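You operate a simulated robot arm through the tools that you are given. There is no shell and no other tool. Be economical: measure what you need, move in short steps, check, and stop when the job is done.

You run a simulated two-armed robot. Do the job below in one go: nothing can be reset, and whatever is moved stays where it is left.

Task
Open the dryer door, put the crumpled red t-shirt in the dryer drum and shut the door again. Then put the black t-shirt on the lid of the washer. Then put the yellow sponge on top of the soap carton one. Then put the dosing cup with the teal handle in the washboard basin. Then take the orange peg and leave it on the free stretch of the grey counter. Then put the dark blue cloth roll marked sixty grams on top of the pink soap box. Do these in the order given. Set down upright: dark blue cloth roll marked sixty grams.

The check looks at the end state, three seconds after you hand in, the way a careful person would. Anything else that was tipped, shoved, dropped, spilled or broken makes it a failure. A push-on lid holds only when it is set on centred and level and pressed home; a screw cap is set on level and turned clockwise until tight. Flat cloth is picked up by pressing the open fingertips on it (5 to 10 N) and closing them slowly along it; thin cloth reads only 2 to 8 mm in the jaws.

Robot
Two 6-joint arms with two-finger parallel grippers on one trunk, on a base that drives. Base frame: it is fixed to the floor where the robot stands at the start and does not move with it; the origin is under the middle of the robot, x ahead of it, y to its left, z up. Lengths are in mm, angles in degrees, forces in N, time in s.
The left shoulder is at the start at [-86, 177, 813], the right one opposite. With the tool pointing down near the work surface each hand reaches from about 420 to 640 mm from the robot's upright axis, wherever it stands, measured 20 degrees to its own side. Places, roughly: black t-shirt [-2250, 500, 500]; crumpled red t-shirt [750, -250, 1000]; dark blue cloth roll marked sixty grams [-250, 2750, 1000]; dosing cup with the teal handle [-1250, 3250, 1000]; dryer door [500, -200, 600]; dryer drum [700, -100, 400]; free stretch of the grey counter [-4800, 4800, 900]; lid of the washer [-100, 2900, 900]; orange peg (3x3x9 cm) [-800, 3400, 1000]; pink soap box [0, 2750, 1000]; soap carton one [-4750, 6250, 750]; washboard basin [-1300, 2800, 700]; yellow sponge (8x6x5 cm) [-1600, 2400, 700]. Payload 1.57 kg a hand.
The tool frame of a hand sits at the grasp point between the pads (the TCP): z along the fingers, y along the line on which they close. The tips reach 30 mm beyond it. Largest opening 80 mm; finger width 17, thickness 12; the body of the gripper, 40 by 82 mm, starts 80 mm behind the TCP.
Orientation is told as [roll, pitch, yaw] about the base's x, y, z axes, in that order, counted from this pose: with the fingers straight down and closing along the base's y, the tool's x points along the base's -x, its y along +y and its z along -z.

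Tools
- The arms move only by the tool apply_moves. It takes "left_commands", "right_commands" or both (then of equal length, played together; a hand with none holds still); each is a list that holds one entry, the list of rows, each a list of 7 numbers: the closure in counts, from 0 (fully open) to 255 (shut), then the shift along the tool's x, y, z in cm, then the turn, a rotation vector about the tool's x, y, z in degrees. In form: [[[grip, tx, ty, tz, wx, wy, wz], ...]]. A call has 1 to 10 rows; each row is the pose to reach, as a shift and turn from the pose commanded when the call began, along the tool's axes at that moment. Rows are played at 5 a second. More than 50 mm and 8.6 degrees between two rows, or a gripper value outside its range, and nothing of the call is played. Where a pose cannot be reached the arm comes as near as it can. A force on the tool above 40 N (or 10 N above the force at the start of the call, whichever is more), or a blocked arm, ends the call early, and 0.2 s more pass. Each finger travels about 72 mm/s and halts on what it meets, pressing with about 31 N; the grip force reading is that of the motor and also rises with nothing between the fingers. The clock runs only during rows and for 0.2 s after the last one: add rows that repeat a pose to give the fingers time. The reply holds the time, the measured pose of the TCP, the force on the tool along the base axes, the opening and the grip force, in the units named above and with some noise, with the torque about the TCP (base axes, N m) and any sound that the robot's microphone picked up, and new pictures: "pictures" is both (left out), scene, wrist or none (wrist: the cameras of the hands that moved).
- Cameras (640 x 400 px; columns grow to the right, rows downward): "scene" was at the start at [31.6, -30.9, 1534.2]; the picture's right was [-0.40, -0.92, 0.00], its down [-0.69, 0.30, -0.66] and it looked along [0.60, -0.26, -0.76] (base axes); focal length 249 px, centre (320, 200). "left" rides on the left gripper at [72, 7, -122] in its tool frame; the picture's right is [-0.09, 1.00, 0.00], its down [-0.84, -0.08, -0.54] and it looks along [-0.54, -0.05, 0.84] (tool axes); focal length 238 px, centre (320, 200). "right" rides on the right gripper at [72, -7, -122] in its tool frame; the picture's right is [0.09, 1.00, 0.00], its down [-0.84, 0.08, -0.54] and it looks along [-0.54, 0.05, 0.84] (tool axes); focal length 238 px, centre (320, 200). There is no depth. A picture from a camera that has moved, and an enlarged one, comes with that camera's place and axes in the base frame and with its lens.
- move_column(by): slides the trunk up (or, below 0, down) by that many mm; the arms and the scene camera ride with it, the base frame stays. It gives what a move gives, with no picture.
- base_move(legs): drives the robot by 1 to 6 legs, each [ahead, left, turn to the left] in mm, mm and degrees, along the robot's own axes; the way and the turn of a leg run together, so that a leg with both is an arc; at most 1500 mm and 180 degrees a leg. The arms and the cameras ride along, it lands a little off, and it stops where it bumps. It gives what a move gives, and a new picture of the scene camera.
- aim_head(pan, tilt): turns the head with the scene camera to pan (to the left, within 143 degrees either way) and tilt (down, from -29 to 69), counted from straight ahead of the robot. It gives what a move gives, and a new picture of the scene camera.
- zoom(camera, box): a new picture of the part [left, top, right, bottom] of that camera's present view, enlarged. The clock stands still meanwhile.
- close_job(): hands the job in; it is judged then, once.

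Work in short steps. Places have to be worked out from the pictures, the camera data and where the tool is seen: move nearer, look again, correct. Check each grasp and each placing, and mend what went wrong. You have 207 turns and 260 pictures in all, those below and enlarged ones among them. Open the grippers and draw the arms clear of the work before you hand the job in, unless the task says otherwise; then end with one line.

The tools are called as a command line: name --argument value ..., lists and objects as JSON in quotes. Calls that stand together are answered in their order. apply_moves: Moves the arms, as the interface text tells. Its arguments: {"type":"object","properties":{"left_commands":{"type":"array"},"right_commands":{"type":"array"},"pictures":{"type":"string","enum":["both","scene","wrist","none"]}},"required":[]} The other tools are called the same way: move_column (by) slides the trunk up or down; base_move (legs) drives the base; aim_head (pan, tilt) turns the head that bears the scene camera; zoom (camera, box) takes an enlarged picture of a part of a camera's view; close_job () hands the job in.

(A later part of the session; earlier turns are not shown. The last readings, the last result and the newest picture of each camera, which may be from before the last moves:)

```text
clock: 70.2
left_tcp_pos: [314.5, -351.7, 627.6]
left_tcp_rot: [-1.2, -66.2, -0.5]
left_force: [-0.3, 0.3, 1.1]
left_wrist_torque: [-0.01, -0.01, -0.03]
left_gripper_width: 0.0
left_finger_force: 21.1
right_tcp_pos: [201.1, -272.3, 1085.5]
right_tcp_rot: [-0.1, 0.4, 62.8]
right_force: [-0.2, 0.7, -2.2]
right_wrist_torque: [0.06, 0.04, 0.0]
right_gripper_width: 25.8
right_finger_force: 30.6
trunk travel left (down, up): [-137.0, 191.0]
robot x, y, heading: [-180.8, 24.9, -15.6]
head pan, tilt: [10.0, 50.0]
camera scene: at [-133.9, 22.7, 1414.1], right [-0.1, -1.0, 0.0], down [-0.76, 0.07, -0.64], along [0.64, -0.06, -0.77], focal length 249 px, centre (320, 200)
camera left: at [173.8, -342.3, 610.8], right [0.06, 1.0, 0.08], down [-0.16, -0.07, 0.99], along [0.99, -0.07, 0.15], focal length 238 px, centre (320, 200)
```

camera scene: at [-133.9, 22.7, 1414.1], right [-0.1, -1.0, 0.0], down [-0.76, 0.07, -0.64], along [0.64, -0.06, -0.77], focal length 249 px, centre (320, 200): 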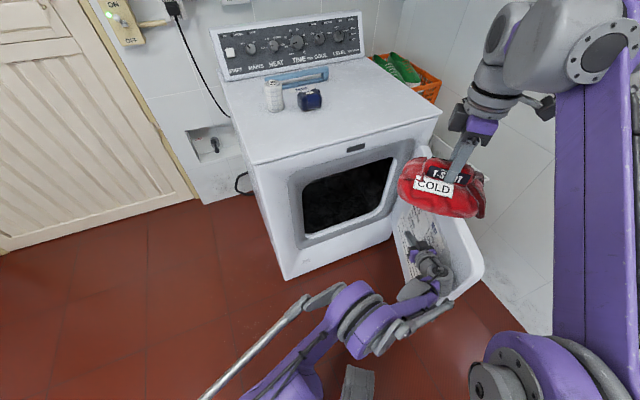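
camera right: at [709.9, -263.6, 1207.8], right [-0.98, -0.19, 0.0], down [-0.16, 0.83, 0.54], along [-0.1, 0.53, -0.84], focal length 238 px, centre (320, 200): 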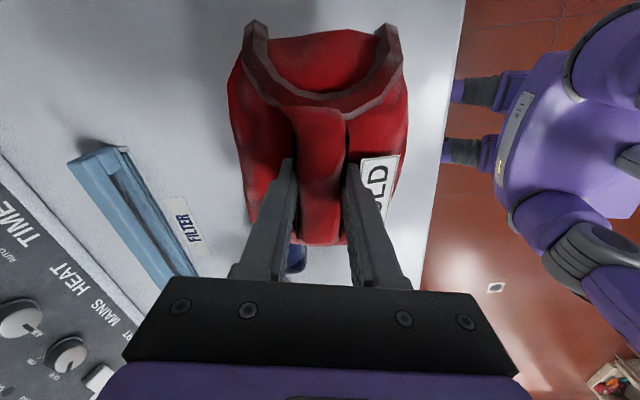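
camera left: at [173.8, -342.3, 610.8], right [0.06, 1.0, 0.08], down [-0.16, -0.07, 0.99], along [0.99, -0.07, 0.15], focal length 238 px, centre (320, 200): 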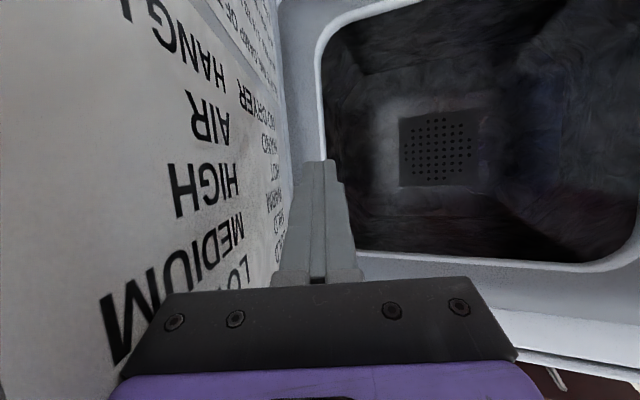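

The door stands at about 90° and the drum opening is clear, roughly z 410–780. I take the left hand out of the way to the left.

apply_moves --left_commands '[[[255, 0.2, 4, -0.5, 0, 0, 0], [255, 0.4, 8, -1, 0, 0, 0], [255, 0.8, 12, -2, 0, 0, 0], [255, 1.2, 16, -3, 0, 0, 0], [255, 1.8, 20, -4, 0, 0, 0], [255, 2.3, 24, -5, 0, 0, 0], [255, 2.8, 28, -6, 0, 0, 0], [255, 3.3, 32, -7, 0, 0, 0], [255, 3.8, 36, -8, 0, 0, 0], [255, 4.5, 40, -10, 0, 0, 0]]]' --pictures "none"

apply_moves --left_commands '[[[255, 0, 3, 0, 0, 0, 0], [255, 0, 6, 0, 0, 0, 0], [255, 0, 9, 0, 0, 0, 0], [255, 0, 12, 0, 0, 0, 0]]]' --pictures "scene"

```text
clock: 72.5
left_tcp_pos: [268.6, 16.6, 690.3]
left_tcp_rot: [-1.2, -66.0, -0.5]
left_force: [-0.1, 0.1, 0.4]
left_wrist_torque: [-0.03, -0.02, 0.01]
left_gripper_width: 0.0
left_finger_force: 21.2
left hand out of reach, approached as far as the arm can: row 7, 8, 9, 10
right_tcp_pos: [201.1, -271.2, 1084.9]
right_tcp_rot: [-0.1, 0.3, 62.8]
right_force: [0.6, -0.1, -1.8]
right_wrist_torque: [-0.01, -0.02, -0.01]
right_gripper_width: 25.7
right_finger_force: 30.3
trunk travel left (down, up): [-137.0, 191.0]
robot x, y, heading: [-184.0, 20.7, -15.4]
head pan, tilt: [10.0, 50.0]
```

```text
clock: 73.5
left_tcp_pos: [286.9, 131.9, 711.1]
left_tcp_rot: [-1.1, -66.0, -0.5]
left_force: [-0.1, 0.1, -0.3]
left_wrist_torque: [-0.03, -0.03, -0.03]
left_gripper_width: 0.0
left_finger_force: 21.4
left hand out of reach, approached as far as the arm can: row 1, 2, 3, 4
right_tcp_pos: [202.2, -272.1, 1086.1]
right_tcp_rot: [-0.1, 0.3, 62.8]
right_force: [0.8, 0.2, -2.6]
right_wrist_torque: [0.0, 0.02, 0.01]
right_gripper_width: 25.5
right_finger_force: 30.7
trunk travel left (down, up): [-137.0, 191.0]
robot x, y, heading: [-179.0, 21.3, -15.6]
head pan, tilt: [10.0, 50.0]
camera scene: at [-134.0, 23.3, 1414.1], right [-0.1, -1.0, 0.0], down [-0.76, 0.07, -0.64], along [0.64, -0.06, -0.77], focal length 249 px, centre (320, 200)
```

scene: 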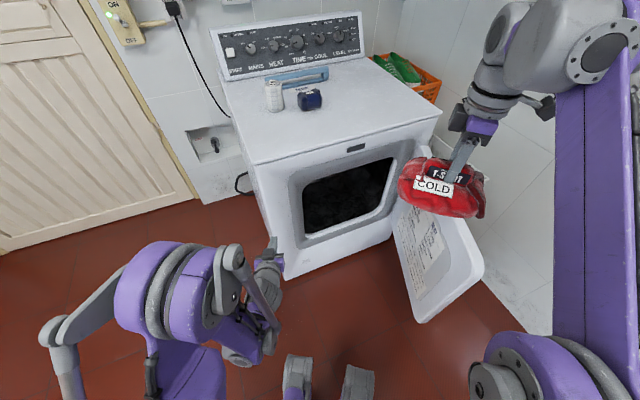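

The right hand is lined up with the opening, about 345 mm in front of it. I lower it and tilt the fingers forward toward the drum.

apply_moves --right_commands '[[[255, 0, 0, 4.5, 7.6, -1.6, 0], [255, 0, 0, 9, 15.2, -3.2, 0], [255, 0, 0, 13.5, 22.8, -4.7, 0], [255, 0, 0, 18, 30.4, -6.3, 0], [255, 0, 0, 22.5, 38, -7.9, 0], [255, 0, 0, 27, 45.6, -9.5, 0], [255, 0, 0, 31.5, 53.2, -11, 0], [255, 0, 0, 36, 60.8, -12.6, 0], [255, 0, 0, 40.5, 68.4, -14.2, 0], [255, 0, 0, 44, 68.5, -14.2, 0]]]' --pictures "both"

```text
clock: 75.7
left_tcp_pos: [287.8, 133.1, 711.1]
left_tcp_rot: [-1.1, -65.8, -0.6]
left_force: [0.4, 0.3, 0.2]
left_wrist_torque: [0.01, 0.01, 0.01]
left_gripper_width: 0.0
left_finger_force: 20.9
right_tcp_pos: [236.4, -282.7, 681.0]
right_tcp_rot: [-69.5, -10.7, 70.5]
right_force: [-0.1, -0.1, -2.3]
right_wrist_torque: [0.01, 0.08, -0.01]
right_gripper_width: 25.4
right_finger_force: 30.9
right hand out of reach, approached as far as the arm can: row 9, 10
trunk travel left (down, up): [-137.0, 191.0]
robot x, y, heading: [-184.4, 23.4, -15.9]
head pan, tilt: [10.0, 50.0]
camera scene: at [-133.5, 22.7, 1414.1], right [-0.1, -1.0, 0.0], down [-0.76, 0.07, -0.64], along [0.64, -0.06, -0.77], focal length 249 px, centre (320, 200)
camera right: at [105.3, -321.9, 715.2], right [-0.3, 0.19, -0.93], down [-0.24, 0.93, 0.27], along [0.92, 0.3, -0.23], focal length 238 px, centre (320, 200)
```

scene: 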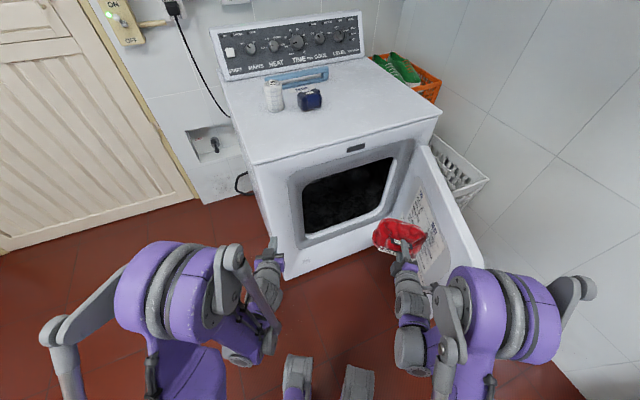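
right: 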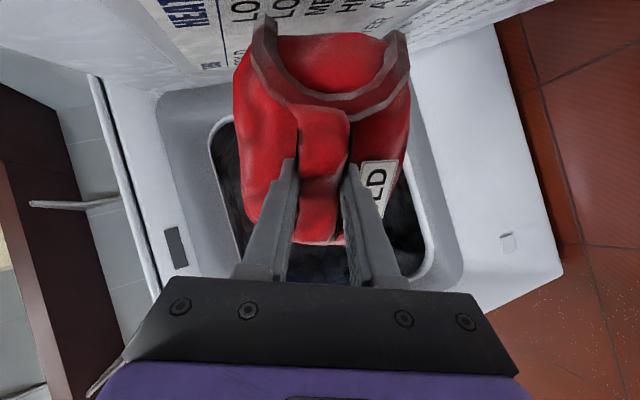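

The shirt faces the opening. I turn the robot to heading about 0, which brings the hand in line, and drive 100 mm nearer.

base_move --legs '[[0, 0, 15.6], [0, 40, 0], [100, 0, 0]]'

apply_moves --right_commands '[[[255, 0, 0, 0, 0, 0, 0]]]' --pictures "wrist"

```text
clock: 78.3
left_tcp_pos: [340.1, 294.1, 711.1]
left_tcp_rot: [-1.1, -65.9, 15.1]
left_force: [0.4, -0.2, -0.3]
left_wrist_torque: [-0.04, -0.02, -0.01]
left_gripper_width: 0.0
left_finger_force: 21.1
right_tcp_pos: [404.0, -118.0, 680.2]
right_tcp_rot: [-69.3, -10.7, 86.2]
right_force: [0.8, -0.8, -2.0]
right_wrist_torque: [-0.02, 0.05, 0.01]
right_gripper_width: 25.3
right_finger_force: 30.9
trunk travel left (down, up): [-137.0, 191.0]
robot x, y, heading: [-84.1, 61.3, -0.0]
head pan, tilt: [10.0, 50.0]
camera scene: at [-34.7, 75.9, 1414.1], right [0.17, -0.98, 0.0], down [-0.75, -0.13, -0.64], along [0.63, 0.11, -0.77], focal length 249 px, centre (320, 200)
```

scene: 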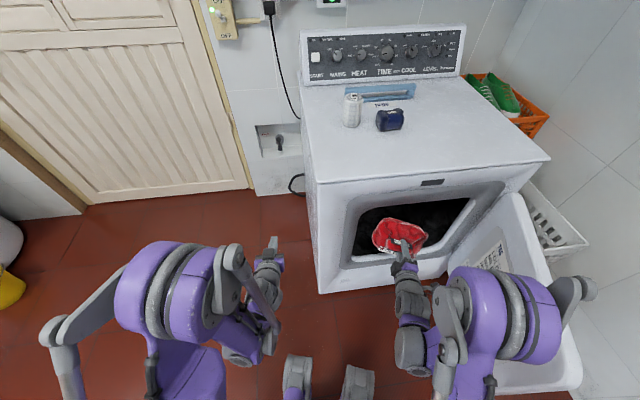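

```text
clock: 78.8
left_tcp_pos: [340.9, 294.5, 711.7]
left_tcp_rot: [-1.0, -65.9, 15.1]
left_force: [-1.0, -0.1, 0.4]
left_wrist_torque: [0.01, -0.02, -0.03]
left_gripper_width: 0.1
left_finger_force: 20.5
right_tcp_pos: [402.2, -118.6, 681.6]
right_tcp_rot: [-69.5, -10.7, 86.1]
right_force: [-0.3, 0.1, -2.5]
right_wrist_torque: [-0.01, 0.06, 0.05]
right_gripper_width: 25.5
right_finger_force: 30.8
trunk travel left (down, up): [-137.0, 191.0]
robot x, y, heading: [-83.7, 62.0, 0.1]
head pan, tilt: [10.0, 50.0]
camera right: at [286.8, -191.9, 715.6], right [-0.34, 0.11, -0.93], down [-0.48, 0.84, 0.27], along [0.81, 0.54, -0.24], focal length 238 px, centre (320, 200)
```

right: 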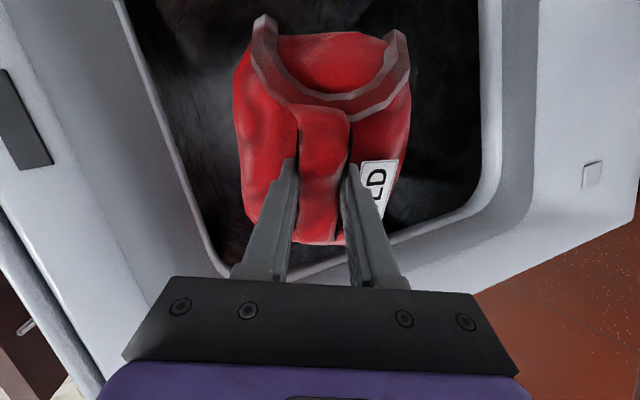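

The shirt is well framed by the opening. I push it straight in along the tool axis.

apply_moves --right_commands '[[[255, 0, 0, 3, 0, 0, 0], [255, 0, 0, 6, 0, 0, 0], [255, 0, 0, 9, 0, 0, 0], [255, 0, 0, 12, 0, 0, 0], [255, 0, 0, 15, 0, 0, 0], [255, 0, 0, 18, 0, 0, 0], [255, 0, 0, 21, 0, 0, 0], [255, 0, 0, 21, 0, 0, 0]]]' --pictures "both"

```text
clock: 80.5
left_tcp_pos: [339.5, 294.0, 712.0]
left_tcp_rot: [-1.1, -65.9, 15.1]
left_force: [0.7, 0.2, 1.0]
left_wrist_torque: [0.04, -0.02, -0.04]
left_gripper_width: 0.1
left_finger_force: 21.1
right_tcp_pos: [601.3, -119.9, 608.6]
right_tcp_rot: [-69.5, -10.7, 86.1]
right_force: [0.2, -0.1, -1.6]
right_wrist_torque: [0.0, 0.07, 0.04]
right_gripper_width: 25.5
right_finger_force: 31.7
trunk travel left (down, up): [-137.0, 191.0]
robot x, y, heading: [-83.6, 62.8, -0.0]
head pan, tilt: [10.0, 50.0]
camera scene: at [-36.0, 75.9, 1414.1], right [0.17, -0.98, 0.0], down [-0.75, -0.13, -0.64], along [0.63, 0.11, -0.77], focal length 249 px, centre (320, 200)
camera right: at [485.1, -192.7, 642.8], right [-0.34, 0.11, -0.93], down [-0.48, 0.84, 0.27], along [0.81, 0.54, -0.24], focal length 238 px, centre (320, 200)
```

scene: 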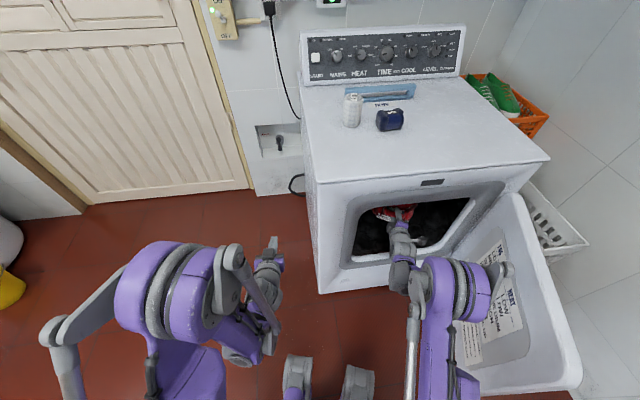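
right: 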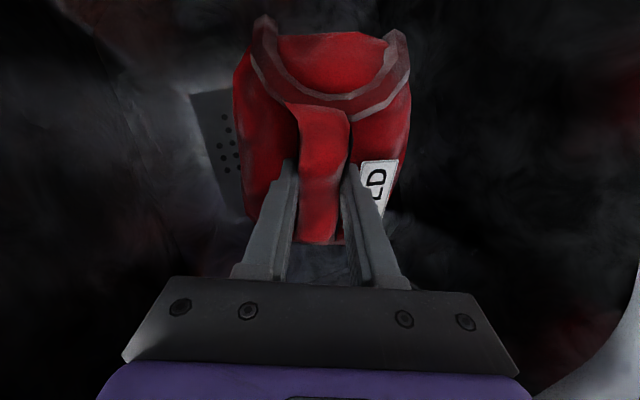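

The shirt is inside the drum. I lower it toward the drum floor before letting go.

apply_moves --right_commands '[[[255, 0, 1.5, 1, 0, 0, 0], [255, 0, 3, 2, 0, 0, 0], [255, 0, 4.5, 3, 0, 0, 0], [255, 0, 6, 4, 0, 0, 0], [255, 0, 7.5, 5, 0, 0, 0], [255, 0, 9, 5.5, 0, 0, 0], [255, 0, 10.5, 6, 0, 0, 0]]]' --pictures "both"

```text
clock: 82.2
left_tcp_pos: [339.0, 294.2, 710.3]
left_tcp_rot: [-1.2, -65.9, 15.2]
left_force: [-0.5, 0.2, -0.4]
left_wrist_torque: [0.05, 0.0, 0.01]
left_gripper_width: 0.0
left_finger_force: 21.3
right_tcp_pos: [620.7, -98.0, 492.2]
right_tcp_rot: [-69.5, -10.8, 86.2]
right_force: [0.7, 0.3, -2.1]
right_wrist_torque: [-0.02, 0.06, 0.0]
right_gripper_width: 25.5
right_finger_force: 30.8
trunk travel left (down, up): [-137.0, 191.0]
robot x, y, heading: [-84.2, 59.5, 0.4]
head pan, tilt: [10.0, 50.0]
camera scene: at [-35.6, 75.9, 1414.1], right [0.17, -0.98, 0.0], down [-0.75, -0.13, -0.64], along [0.63, 0.11, -0.77], focal length 249 px, centre (320, 200)
camera right: at [504.5, -171.2, 525.7], right [-0.34, 0.11, -0.93], down [-0.48, 0.84, 0.27], along [0.81, 0.54, -0.24], focal length 238 px, centre (320, 200)
```

scene: 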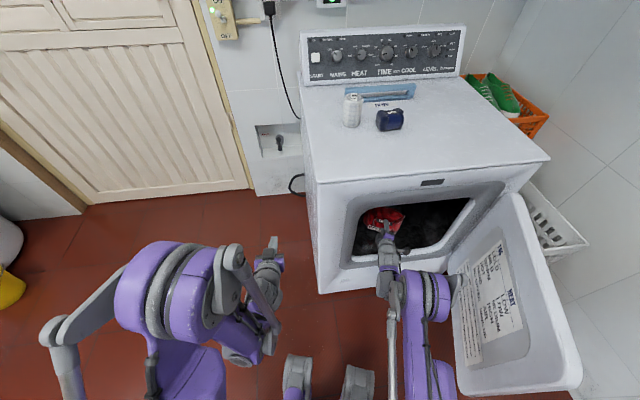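
right: 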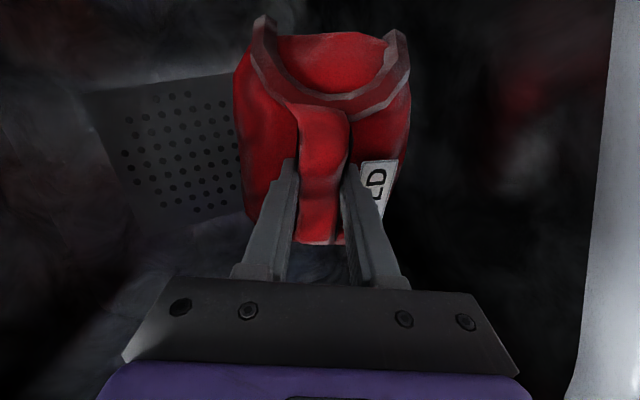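

There is still room below. I go 4 cm lower and slightly deeper, then open.

apply_moves --right_commands '[[[255, 0, 1.2, 1.5, 0, 0, 0], [255, 0, 2.4, 3, 0, 0, 0], [255, 0, 3.6, 4, 0, 0, 0], [180, 0, 3.6, 4, 0, 0, 0], [100, 0, 3.6, 4, 0, 0, 0], [0, 0, 3.6, 4, 0, 0, 0], [0, 0, 3.6, 4, 0, 0, 0], [0, 0, 3.6, 4, 0, 0, 0]]]' --pictures "wrist"

```text
clock: 84.0
left_tcp_pos: [340.6, 294.3, 712.6]
left_tcp_rot: [-1.2, -65.9, 15.1]
left_force: [0.1, 0.0, -0.5]
left_wrist_torque: [0.01, 0.0, -0.03]
left_gripper_width: 0.0
left_finger_force: 21.5
right_tcp_pos: [643.2, -91.6, 451.8]
right_tcp_rot: [-69.3, -10.6, 86.0]
right_force: [0.3, -0.1, 0.1]
right_wrist_torque: [-0.03, 0.01, 0.01]
right_gripper_width: 79.9
right_finger_force: 0.0
right hand out of reach, approached as far as the arm can: row 3, 4, 5, 6, 7, 8
trunk travel left (down, up): [-137.0, 191.0]
robot x, y, heading: [-80.9, 61.4, -0.0]
head pan, tilt: [10.0, 50.0]
camera right: at [526.9, -164.0, 485.3], right [-0.34, 0.11, -0.93], down [-0.48, 0.84, 0.27], along [0.81, 0.54, -0.24], focal length 238 px, centre (320, 200)
```

right: 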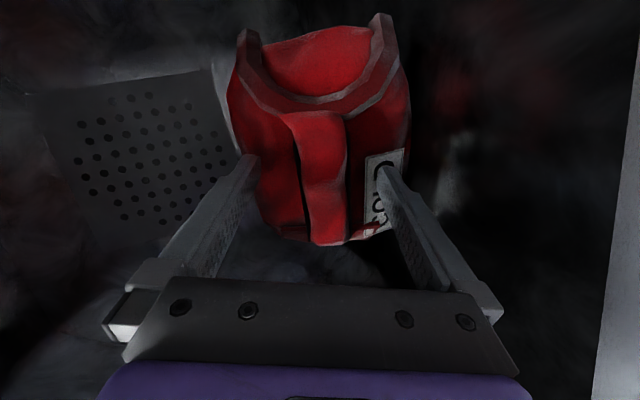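

Released, and the shirt rests in the drum. I withdraw straight back and close the fingers on the way out.

apply_moves --right_commands '[[[0, 0, 0, -2, 0, 0, 0], [0, 0, 0, -5, 0, 0, 0], [0, 0, -1.5, -8, 0, 0, 0], [0, 0, -3, -12, 0, 0, 0], [60, 0, -5, -16, 0, 0, 0], [120, 0, -7, -20, 0, 0, 0], [180, 0, -9, -24, 0, 0, 0], [220, 0, -10, -28, 0, 0, 0], [255, 0, -10, -32, 0, 0, 0]]]' --pictures "both"

```text
clock: 86.0
left_tcp_pos: [340.4, 295.2, 711.9]
left_tcp_rot: [-1.0, -66.0, 15.2]
left_force: [0.4, 0.2, -0.3]
left_wrist_torque: [-0.01, -0.01, 0.0]
left_gripper_width: 0.1
left_finger_force: 21.3
right_tcp_pos: [401.7, -110.7, 681.6]
right_tcp_rot: [-69.4, -10.8, 86.1]
right_force: [-0.3, -0.3, -0.5]
right_wrist_torque: [0.02, 0.0, -0.02]
right_gripper_width: 0.0
right_finger_force: 21.0
right hand out of reach, approached as far as the arm can: row 8, 9
trunk travel left (down, up): [-137.0, 191.0]
robot x, y, heading: [-86.4, 61.2, 0.0]
head pan, tilt: [10.0, 50.0]
camera scene: at [-36.8, 76.1, 1414.1], right [0.17, -0.98, 0.0], down [-0.75, -0.13, -0.64], along [0.63, 0.11, -0.77], focal length 249 px, centre (320, 200)
camera right: at [286.1, -183.3, 715.6], right [-0.34, 0.11, -0.93], down [-0.48, 0.84, 0.27], along [0.81, 0.54, -0.24], focal length 238 px, centre (320, 200)
```

scene: 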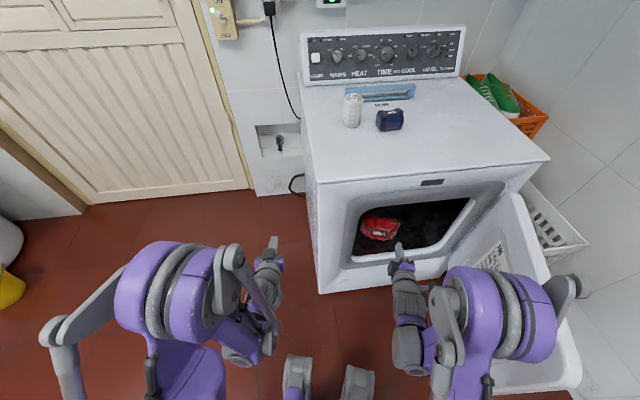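
right: 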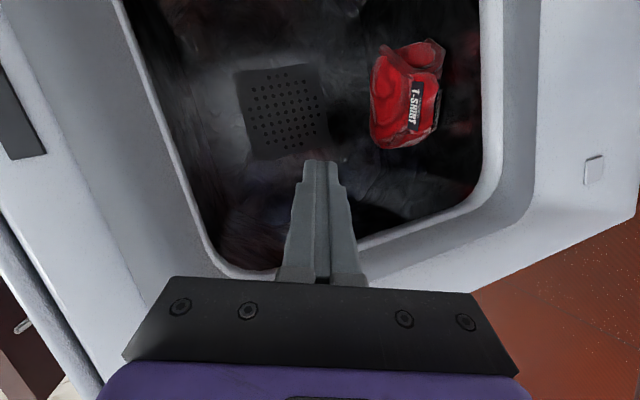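

The shirt lies in the drum. To shut the door I drive around its edge: back, right and forward, so the right hand ends up on the door's outer side.

base_move --legs '[[-365, 0, 0], [0, -400, 0], [150, 0, 0]]'

aim_head --pan 0 --tilt 50

```text
clock: 92.9
left_tcp_pos: [128.1, -107.2, 710.8]
left_tcp_rot: [-1.1, -65.9, 14.8]
left_force: [0.4, 0.0, 0.4]
left_wrist_torque: [0.0, 0.0, 0.01]
left_gripper_width: 0.0
left_finger_force: 21.8
right_tcp_pos: [188.7, -512.6, 681.3]
right_tcp_rot: [-69.3, -10.7, 85.8]
right_force: [0.2, 0.3, 0.1]
right_wrist_torque: [-0.01, -0.01, -0.01]
right_gripper_width: 0.0
right_finger_force: 21.0
trunk travel left (down, up): [-137.0, 191.0]
robot x, y, heading: [-297.8, -341.0, -0.1]
head pan, tilt: [10.0, 50.0]
camera scene: at [-248.8, -324.2, 1414.1], right [0.17, -0.99, 0.0], down [-0.76, -0.13, -0.64], along [0.63, 0.11, -0.77], focal length 249 px, centre (320, 200)
```

scene: 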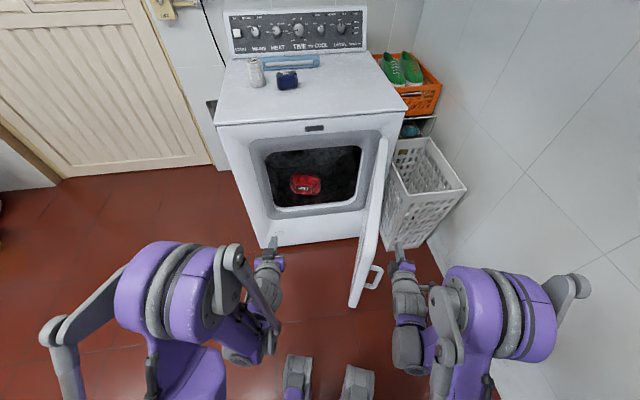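

```text
clock: 93.6
left_tcp_pos: [126.6, -107.0, 711.5]
left_tcp_rot: [-1.1, -66.0, 15.0]
left_force: [-0.4, 0.4, -0.5]
left_wrist_torque: [-0.01, 0.03, -0.03]
left_gripper_width: 0.2
left_finger_force: 21.1
right_tcp_pos: [188.0, -512.7, 681.2]
right_tcp_rot: [-69.5, -10.7, 85.8]
right_force: [0.9, 0.2, 0.7]
right_wrist_torque: [0.0, 0.0, -0.02]
right_gripper_width: 0.2
right_finger_force: 21.4
trunk travel left (down, up): [-137.0, 191.0]
robot x, y, heading: [-295.8, -335.2, -0.2]
head pan, tilt: [0.0, 50.0]
camera scene: at [-248.7, -337.6, 1414.1], right [0.0, -1.0, 0.0], down [-0.77, 0.0, -0.64], along [0.64, 0.0, -0.77], focal length 249 px, centre (320, 200)
```

scene: 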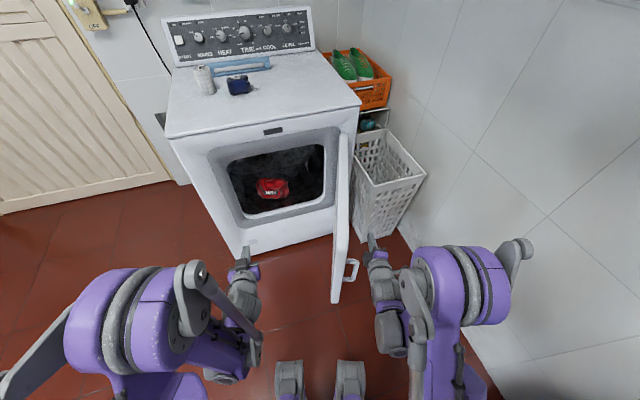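

The hand is outside the door, about 110 mm off. I strafe left with a forward component so the hand follows the door's arc at about 350 mm radius.

base_move --legs '[[40, 85, 0], [20, 125, 0], [60, 110, 0]]'

```text
clock: 97.6
left_tcp_pos: [249.5, 213.3, 711.1]
left_tcp_rot: [-1.2, -65.9, 15.0]
left_force: [-0.3, 0.5, -0.9]
left_wrist_torque: [-0.01, 0.02, 0.0]
left_gripper_width: 0.0
left_finger_force: 21.4
right_tcp_pos: [309.5, -193.1, 681.9]
right_tcp_rot: [-69.5, -10.7, 85.8]
right_force: [0.2, -0.6, -0.1]
right_wrist_torque: [-0.05, 0.02, -0.01]
right_gripper_width: 0.0
right_finger_force: 21.9
trunk travel left (down, up): [-137.0, 191.0]
robot x, y, heading: [-179.5, -21.0, -0.2]
head pan, tilt: [0.0, 50.0]
camera scene: at [-127.2, -17.3, 1414.1], right [0.0, -1.0, 0.0], down [-0.77, 0.0, -0.64], along [0.64, 0.0, -0.77], focal length 249 px, centre (320, 200)
```

scene: 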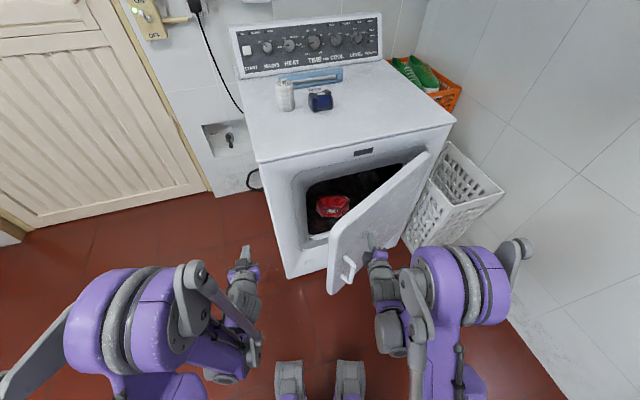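

The door is swinging shut nicely. I continue forward-left to close it fully.

base_move --legs '[[60, 60, 0], [40, 25, 0], [40, 5, 0]]'

```text
clock: 99.9
left_tcp_pos: [385.3, 301.3, 710.6]
left_tcp_rot: [-1.0, -65.9, 14.9]
left_force: [-0.2, -0.2, 0.7]
left_wrist_torque: [-0.01, -0.02, 0.02]
left_gripper_width: 0.0
left_finger_force: 21.6
right_tcp_pos: [444.7, -103.0, 682.0]
right_tcp_rot: [-69.2, -10.7, 85.8]
right_force: [0.2, -0.2, 0.3]
right_wrist_torque: [-0.01, 0.02, 0.02]
right_gripper_width: 0.0
right_finger_force: 21.2
trunk travel left (down, up): [-137.0, 191.0]
robot x, y, heading: [-35.6, 75.0, -0.4]
head pan, tilt: [0.0, 50.0]
stopped in leg 3: the force on the tool passed its limit at 71 N (the readings are from after the stop); the commanded pose is now the measured one
camera scene: at [9.4, 71.3, 1414.1], right [0.0, -1.0, 0.0], down [-0.77, 0.0, -0.64], along [0.64, 0.0, -0.77], focal length 249 px, centre (320, 200)
```

scene: 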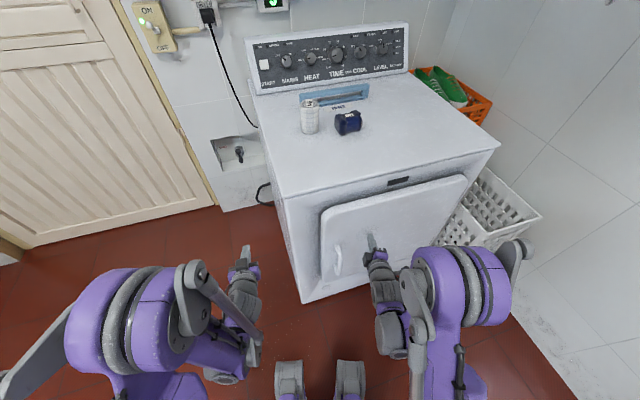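

The door looks shut. I zoom in to verify it is flush.

zoom --camera "scene" --box '[260, 150, 510, 310]'

```text
2.50 times, centred on (385, 230) of scene
camera zoom: at [9.4, 71.3, 1414.1], right [0.0, -1.0, 0.0], down [-0.77, 0.0, -0.64], along [0.64, 0.0, -0.77], focal length 622 px, centre (158, 125)
```

zoom: 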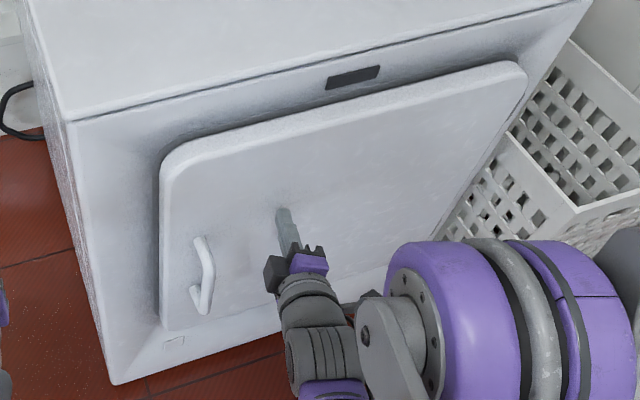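

The door is flush and closed. I back off and restore both hands to the tool-down posture.

base_move --legs '[[-330, 0, 0]]'

apply_moves --right_commands '[[[200, 0, -2.3, -0.9, -7.6, 1.6, 0], [100, 0, -4.6, -1.8, -15.2, 3.2, 0], [0, 0, -7, -2.7, -22.8, 4.7, 0], [0, 0, -9.3, -3.6, -30.4, 6.3, 0], [0, 0, -11.6, -4.4, -38, 7.9, 0], [0, 0, -14, -5.2, -45.6, 9.5, 0], [0, 0, -16.3, -6.1, -53.2, 11, 0], [0, 0, -18.6, -7, -60.8, 12.6, 0], [0, 0, -21, -7.9, -68.5, 14.2, 0]]]' --left_commands '[[[200, -2.3, 0, -1, 0, 7.4, 0], [100, -4.6, 0, -2, 0, 14.8, 0], [0, -6.9, 0, -3, 0, 22, 0], [0, -9.1, 0, -4, 0, 29.4, 0], [0, -11.4, 0, -5, 0, 36.7, 0], [0, -13.7, 0, -6, 0, 44, 0], [0, -16, 0, -7, 0, 51.4, 0], [0, -18.3, 0, -8, 0, 58.7, 0], [0, -20.5, 0, -9, 0, 66, 0]]]' --pictures "none"

aim_head --pan 140 --tilt 20

```text
clock: 102.1
left_tcp_pos: [54.8, 303.5, 711.0]
left_tcp_rot: [-1.0, -65.9, 14.9]
left_force: [-0.4, -0.1, 0.2]
left_wrist_torque: [0.02, -0.01, -0.01]
left_gripper_width: 0.0
left_finger_force: 21.3
right_tcp_pos: [113.2, -102.6, 681.4]
right_tcp_rot: [-69.3, -10.7, 85.8]
right_force: [0.5, 1.0, 0.5]
right_wrist_torque: [0.01, 0.0, 0.02]
right_gripper_width: 0.1
right_finger_force: 21.1
trunk travel left (down, up): [-137.0, 191.0]
robot x, y, heading: [-368.9, 74.1, 0.1]
head pan, tilt: [0.0, 50.0]
camera scene: at [-321.3, 72.3, 1414.1], right [0.0, -1.0, 0.0], down [-0.77, 0.0, -0.64], along [0.64, 0.0, -0.77], focal length 249 px, centre (320, 200)
```

scene: 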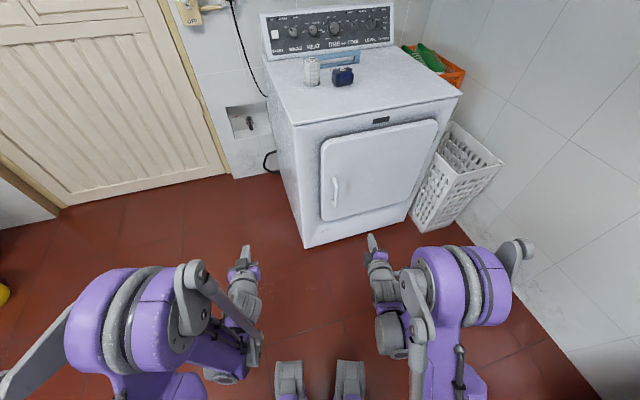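

```text
clock: 104.1
left_tcp_pos: [56.7, 305.0, 933.5]
left_tcp_rot: [-0.4, 0.2, 13.9]
left_force: [1.3, -1.3, 0.2]
left_wrist_torque: [0.0, 0.01, 0.02]
left_gripper_width: 80.0
left_finger_force: 0.1
right_tcp_pos: [110.1, -143.4, 899.9]
right_tcp_rot: [0.4, 0.3, 78.2]
right_force: [0.6, 0.2, 0.2]
right_wrist_torque: [0.01, 0.04, -0.01]
right_gripper_width: 80.1
right_finger_force: 0.1
trunk travel left (down, up): [-137.0, 191.0]
robot x, y, heading: [-368.6, 71.7, -0.2]
head pan, tilt: [0.0, 50.0]
```

```text
clock: 106.3
left_tcp_pos: [56.5, 305.0, 933.9]
left_tcp_rot: [-0.5, 0.0, 13.9]
left_force: [-0.7, 0.0, -0.2]
left_wrist_torque: [0.0, 0.02, 0.0]
left_gripper_width: 79.9
left_finger_force: 0.0
right_tcp_pos: [111.0, -143.3, 900.6]
right_tcp_rot: [0.2, 0.4, 78.2]
right_force: [-0.6, 0.2, -0.2]
right_wrist_torque: [0.0, 0.0, -0.01]
right_gripper_width: 79.7
right_finger_force: 0.2
trunk travel left (down, up): [-137.0, 191.0]
robot x, y, heading: [-370.2, 71.7, -0.1]
head pan, tilt: [140.0, 20.0]
camera scene: at [-468.8, 132.6, 1459.7], right [0.65, 0.76, 0.0], down [0.26, -0.22, -0.94], along [-0.72, 0.61, -0.34], focal length 249 px, centre (320, 200)
```

scene: 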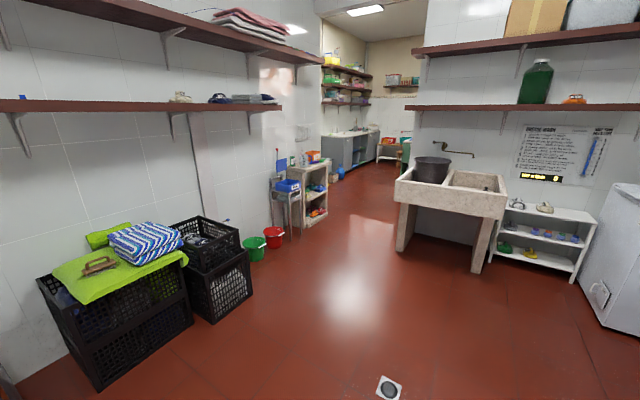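

The black t-shirt should be near the stacked black crates. I zoom there and on the washer area.

zoom --camera "scene" --box '[150, 200, 290, 330]'

zoom --camera "scene" --box '[380, 130, 640, 310]'

```text
3.08 times, centred on (220, 265) of scene
camera zoom: at [-468.8, 132.6, 1459.7], right [0.65, 0.76, 0.0], down [0.26, -0.22, -0.94], along [-0.72, 0.61, -0.34], focal length 766 px, centre (628, 0)
```

zoom: 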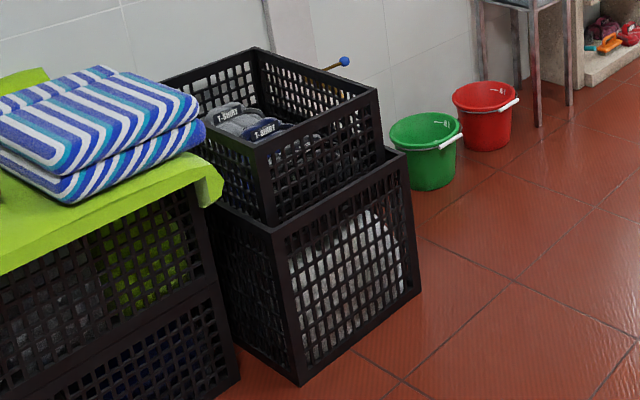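

```text
2.22 times, centred on (510, 220) of scene
camera zoom: at [-468.8, 132.6, 1459.7], right [0.65, 0.76, 0.0], down [0.26, -0.22, -0.94], along [-0.72, 0.61, -0.34], focal length 553 px, centre (-102, 156)
```

zoom: 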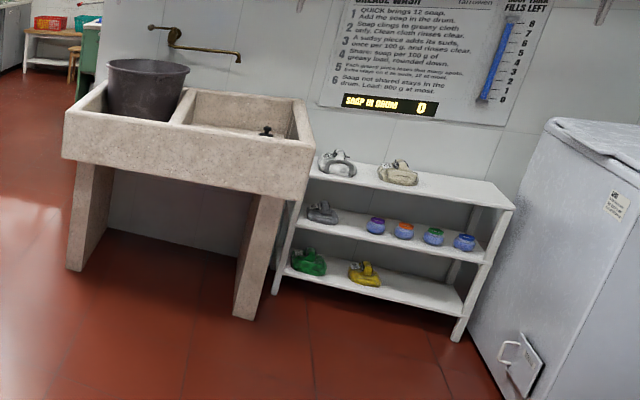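

The top crate at about [-2305, 545] holds several t-shirts. I drive over and face it squarely, at heading −162.6.

base_move --legs '[[0, 0, -162.6], [0, -1000, 0], [950, 0, 0]]'

aim_head --pan 0 --tilt 50

```text
clock: 126.7
left_tcp_pos: [-1920.8, 386.7, 933.9]
left_tcp_rot: [-0.4, 0.1, -148.6]
left_force: [-0.7, -1.1, 0.3]
left_wrist_torque: [-0.02, 0.0, 0.0]
left_gripper_width: 80.0
left_finger_force: 0.1
right_tcp_pos: [-2109.1, 797.3, 900.4]
right_tcp_rot: [0.3, 0.4, -84.2]
right_force: [0.3, -0.1, -0.3]
right_wrist_torque: [0.0, -0.02, -0.01]
right_gripper_width: 80.2
right_finger_force: 0.2
trunk travel left (down, up): [-137.0, 191.0]
robot x, y, heading: [-1588.7, 736.3, -162.8]
head pan, tilt: [140.0, 20.0]
camera scene: at [-1471.8, 709.5, 1459.7], right [-0.38, -0.92, 0.0], down [-0.32, 0.13, -0.94], along [0.87, -0.36, -0.34], focal length 249 px, centre (320, 200)
```

scene: 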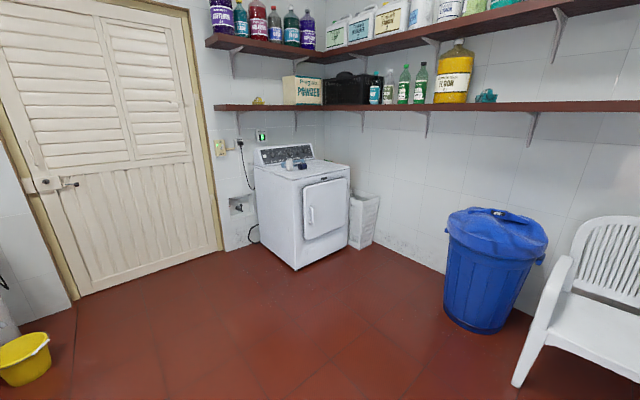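

```text
clock: 128.9
left_tcp_pos: [-1920.5, 386.7, 934.2]
left_tcp_rot: [-0.4, 0.2, -148.5]
left_force: [-0.7, 0.8, -0.3]
left_wrist_torque: [-0.01, 0.03, 0.03]
left_gripper_width: 79.8
left_finger_force: 0.1
right_tcp_pos: [-2108.8, 797.4, 900.8]
right_tcp_rot: [0.3, 0.3, -84.2]
right_force: [0.1, -0.6, -0.1]
right_wrist_torque: [0.03, 0.0, 0.0]
right_gripper_width: 79.9
right_finger_force: 0.2
trunk travel left (down, up): [-137.0, 191.0]
robot x, y, heading: [-1585.9, 737.2, -162.6]
head pan, tilt: [0.0, 50.0]
camera scene: at [-1630.9, 722.2, 1414.1], right [-0.3, 0.95, 0.0], down [0.73, 0.23, -0.64], along [-0.61, -0.19, -0.77], focal length 249 px, centre (320, 200)
```

scene: 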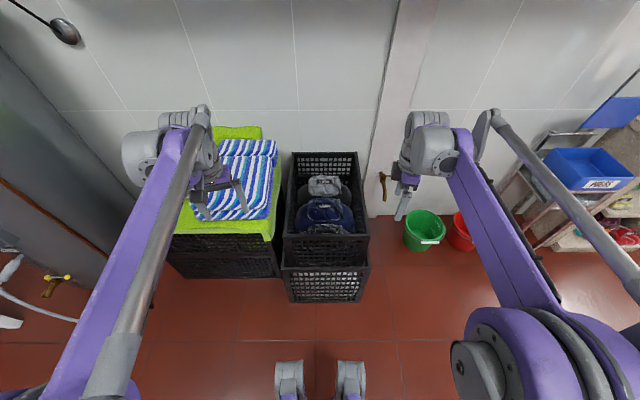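

zoom --camera "scene" --box '[265, 140, 385, 270]'

```text
3.08 times, centred on (325, 205) of scene
camera zoom: at [-1630.9, 722.2, 1414.1], right [-0.3, 0.95, 0.0], down [0.73, 0.23, -0.64], along [-0.61, -0.19, -0.77], focal length 766 px, centre (305, 185)
```

zoom: 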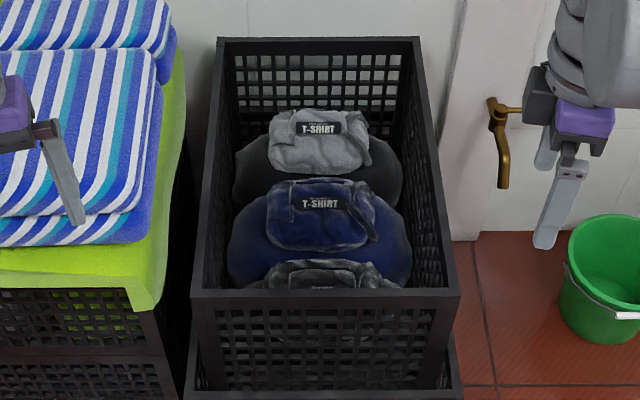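

The crate holds a grey shirt, a navy one and a dark one at the front. I drive 100 mm nearer and bring the right wrist camera over the crate to tell them apart.

base_move --legs '[[100, 0, 0]]'

apply_moves --right_commands '[[[0, -4, -0.5, 0, 0, 0, 0], [0, -8, -1, 0, 0, 0, 0], [0, -12, -1.5, 0, 0, 0, 0], [0, -16, -2, 0, 0, 0, 0], [0, -17, -2.5, 0, 0, 0, 0]]]' --pictures "wrist"

```text
clock: 130.1
left_tcp_pos: [-2017.0, 356.2, 933.8]
left_tcp_rot: [-0.3, 0.1, -148.5]
left_force: [0.1, -0.5, -0.1]
left_wrist_torque: [0.01, -0.03, 0.0]
left_gripper_width: 80.1
left_finger_force: 0.1
right_tcp_pos: [-2203.7, 767.4, 900.2]
right_tcp_rot: [0.3, 0.3, -84.2]
right_force: [-0.2, 0.0, -0.4]
right_wrist_torque: [-0.02, -0.01, 0.01]
right_gripper_width: 80.1
right_finger_force: 0.0
trunk travel left (down, up): [-137.0, 191.0]
robot x, y, heading: [-1682.2, 708.7, -162.7]
head pan, tilt: [0.0, 50.0]
camera scene: at [-1726.4, 692.3, 1414.1], right [-0.3, 0.95, 0.0], down [0.73, 0.23, -0.64], along [-0.61, -0.19, -0.77], focal length 249 px, centre (320, 200)
```

scene: 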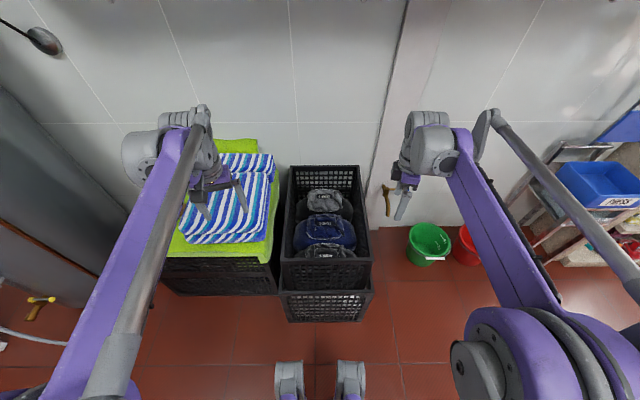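

```text
clock: 131.2
left_tcp_pos: [-2016.7, 357.3, 935.0]
left_tcp_rot: [-0.4, 0.1, -148.5]
left_force: [0.0, -0.7, -0.3]
left_wrist_torque: [0.02, -0.02, 0.01]
left_gripper_width: 79.9
left_finger_force: 0.0
right_tcp_pos: [-2210.1, 595.2, 900.5]
right_tcp_rot: [0.3, 0.4, -84.1]
right_force: [0.3, 0.2, -0.4]
right_wrist_torque: [0.0, 0.02, 0.02]
right_gripper_width: 80.0
right_finger_force: 0.0
trunk travel left (down, up): [-137.0, 191.0]
robot x, y, heading: [-1680.3, 705.1, -162.6]
head pan, tilt: [0.0, 50.0]
camera right: at [-2224.6, 664.9, 1021.4], right [0.98, 0.19, 0.01], down [0.16, -0.83, 0.54], along [0.11, -0.53, -0.84], focal length 238 px, centre (320, 200)
```

right: 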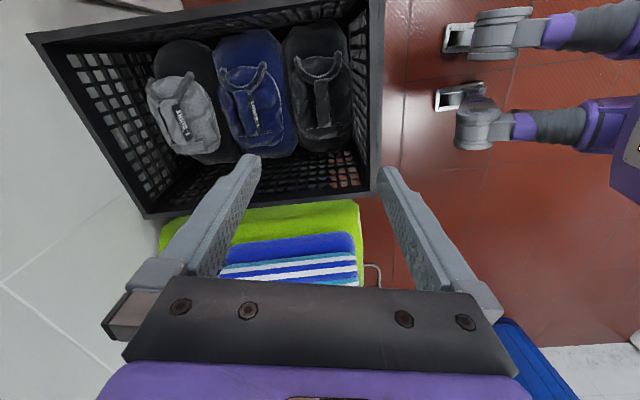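

The black shirt is the one nearest the robot, with its label ridge at about (-2200, 575). I align over it, turn 10° and descend to z ≈ 640.

apply_moves --right_commands '[[[0, -1, 0.4, 4, 0, 0, -5], [0, -2.1, 0.8, 8, 0, 0, -10], [0, -2.1, 0.8, 13, 0, 0, -10], [0, -2.1, 0.8, 18, 0, 0, -10], [0, -2.1, 0.8, 23, 0, 0, -10], [0, -2.1, 0.8, 26, 0, 0, -10], [0, -2.1, 0.8, 26, 0, 0, -10]]]' --pictures "wrist"

```text
clock: 132.8
left_tcp_pos: [-2016.0, 357.3, 935.0]
left_tcp_rot: [-0.5, 0.1, -148.5]
left_force: [-0.9, -0.7, 0.4]
left_wrist_torque: [0.0, -0.02, -0.03]
left_gripper_width: 80.0
left_finger_force: 0.2
right_tcp_pos: [-2200.5, 578.4, 640.1]
right_tcp_rot: [0.4, 0.3, -74.1]
right_force: [-0.3, 0.8, 0.4]
right_wrist_torque: [0.04, -0.02, 0.04]
right_gripper_width: 80.1
right_finger_force: 0.0
trunk travel left (down, up): [-137.0, 191.0]
robot x, y, heading: [-1680.1, 705.8, -162.5]
head pan, tilt: [0.0, 50.0]
camera right: at [-2225.7, 643.8, 761.1], right [0.93, 0.36, 0.01], down [0.3, -0.79, 0.54], along [0.2, -0.5, -0.84], focal length 238 px, centre (320, 200)
```

right: 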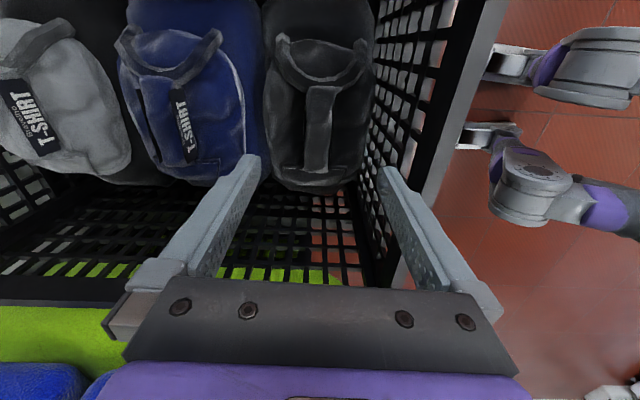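

The ridge centre works out to about (-2201, 583) at z ≈ 535. I descend with fine steps at the end.

apply_moves --right_commands '[[[0, 0.4, 0, 2.5, 0, 0, 0], [0, 0.4, 0, 4.5, 0, 0, 0], [0, 0.4, 0, 5.5, 0, 0, 0], [0, 0.4, 0, 6, 0, 0, 0], [0, 0.4, 0, 6.5, 0, 0, 0], [0, 0.4, 0, 7, 0, 0, 0], [0, 0.4, 0, 7.4, 0, 0, 0]]]' --pictures "wrist"

```text
clock: 134.4
left_tcp_pos: [-2016.7, 356.6, 934.5]
left_tcp_rot: [-0.4, 0.1, -148.5]
left_force: [-0.7, 0.0, 0.8]
left_wrist_torque: [-0.03, 0.0, 0.03]
left_gripper_width: 79.9
left_finger_force: 0.0
right_tcp_pos: [-2202.0, 581.4, 566.4]
right_tcp_rot: [0.2, 0.3, -74.2]
right_force: [-0.3, -0.9, 0.1]
right_wrist_torque: [-0.01, -0.01, 0.03]
right_gripper_width: 80.0
right_finger_force: 0.2
trunk travel left (down, up): [-137.0, 191.0]
robot x, y, heading: [-1681.0, 705.4, -162.6]
head pan, tilt: [0.0, 50.0]
camera right: at [-2226.4, 647.6, 687.6], right [0.93, 0.36, 0.01], down [0.3, -0.79, 0.54], along [0.2, -0.5, -0.84], focal length 238 px, centre (320, 200)
```

right: 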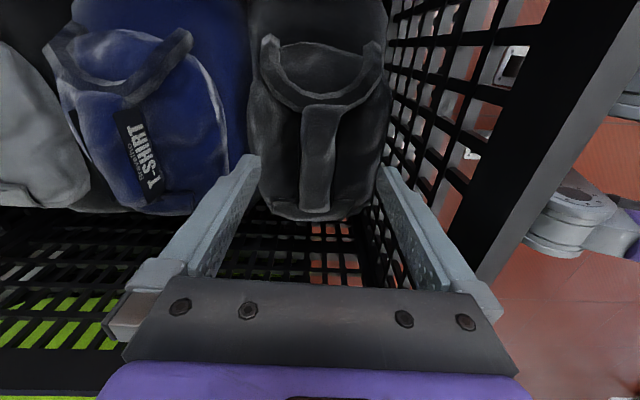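

The ridge is centred. I narrow the opening to about 55 mm, to keep off the navy shirt, and go down to contact.

apply_moves --right_commands '[[[80, 0, 0, 0.5, 0, 0, 0], [80, 0, 0, 1, 0, 0, 0], [80, 0, 0, 1.5, 0, 0, 0], [80, 0, 0, 2, 0, 0, 0], [80, 0, 0, 2.5, 0, 0, 0], [80, 0, 0, 3, 0, 0, 0], [80, 0, 0, 3.5, 0, 0, 0], [80, 0, 0, 4, 0, 0, 0]]]' --pictures "wrist"

```text
clock: 136.2
left_tcp_pos: [-2016.4, 356.8, 934.8]
left_tcp_rot: [-0.4, 0.1, -148.5]
left_force: [0.6, -0.3, 0.3]
left_wrist_torque: [-0.04, -0.01, 0.0]
left_gripper_width: 80.0
left_finger_force: 0.0
right_tcp_pos: [-2201.2, 583.2, 525.0]
right_tcp_rot: [0.4, 0.3, -74.2]
right_force: [0.2, 0.7, 0.1]
right_wrist_torque: [-0.03, 0.01, -0.01]
right_gripper_width: 54.8
right_finger_force: 0.0
trunk travel left (down, up): [-137.0, 191.0]
robot x, y, heading: [-1681.2, 702.3, -162.7]
head pan, tilt: [0.0, 50.0]
camera right: at [-2226.4, 647.8, 647.4], right [0.93, 0.36, 0.01], down [0.3, -0.79, 0.54], along [0.2, -0.5, -0.84], focal length 238 px, centre (320, 200)
```

right: 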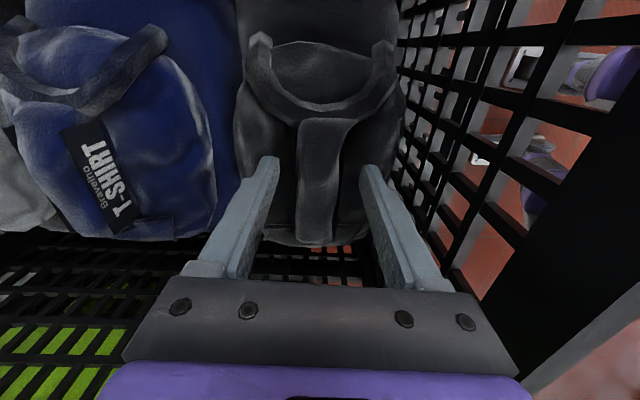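

apply_moves --right_commands '[[[80, 0, 0, 0.4, 0, 0, 0], [80, 0, 0, 0.8, 0, 0, 0], [80, 0, 0, 1.2, 0, 0, 0], [80, 0, 0, 1.6, 0, 0, 0], [80, 0, 0, 2, 0, 0, 0], [80, 0, 0, 2.4, 0, 0, 0]]]' --pictures "wrist"

```text
clock: 137.1
left_tcp_pos: [-2015.6, 358.2, 934.2]
left_tcp_rot: [-0.4, -0.1, -148.5]
left_force: [0.0, 0.3, 0.6]
left_wrist_torque: [0.02, 0.0, -0.01]
left_gripper_width: 79.9
left_finger_force: 0.0
right_tcp_pos: [-2200.4, 582.3, 517.8]
right_tcp_rot: [0.2, 0.3, -74.2]
right_force: [6.0, 3.3, 25.8]
right_wrist_torque: [-0.11, 0.27, 0.06]
right_gripper_width: 54.4
right_finger_force: 0.0
trunk travel left (down, up): [-137.0, 191.0]
robot x, y, heading: [-1681.4, 706.9, -162.6]
head pan, tilt: [0.0, 50.0]
stopped in row 4 (right hand): the force on the tool passed its limit at 48 N (the readings are from after the stop); the commanded pose is now the measured one
camera right: at [-2225.9, 647.8, 639.0], right [0.93, 0.36, 0.0], down [0.3, -0.79, 0.54], along [0.2, -0.5, -0.84], focal length 238 px, centre (320, 200)
```

right: 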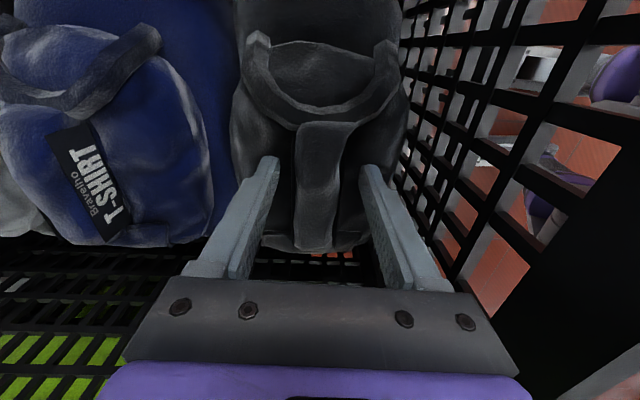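

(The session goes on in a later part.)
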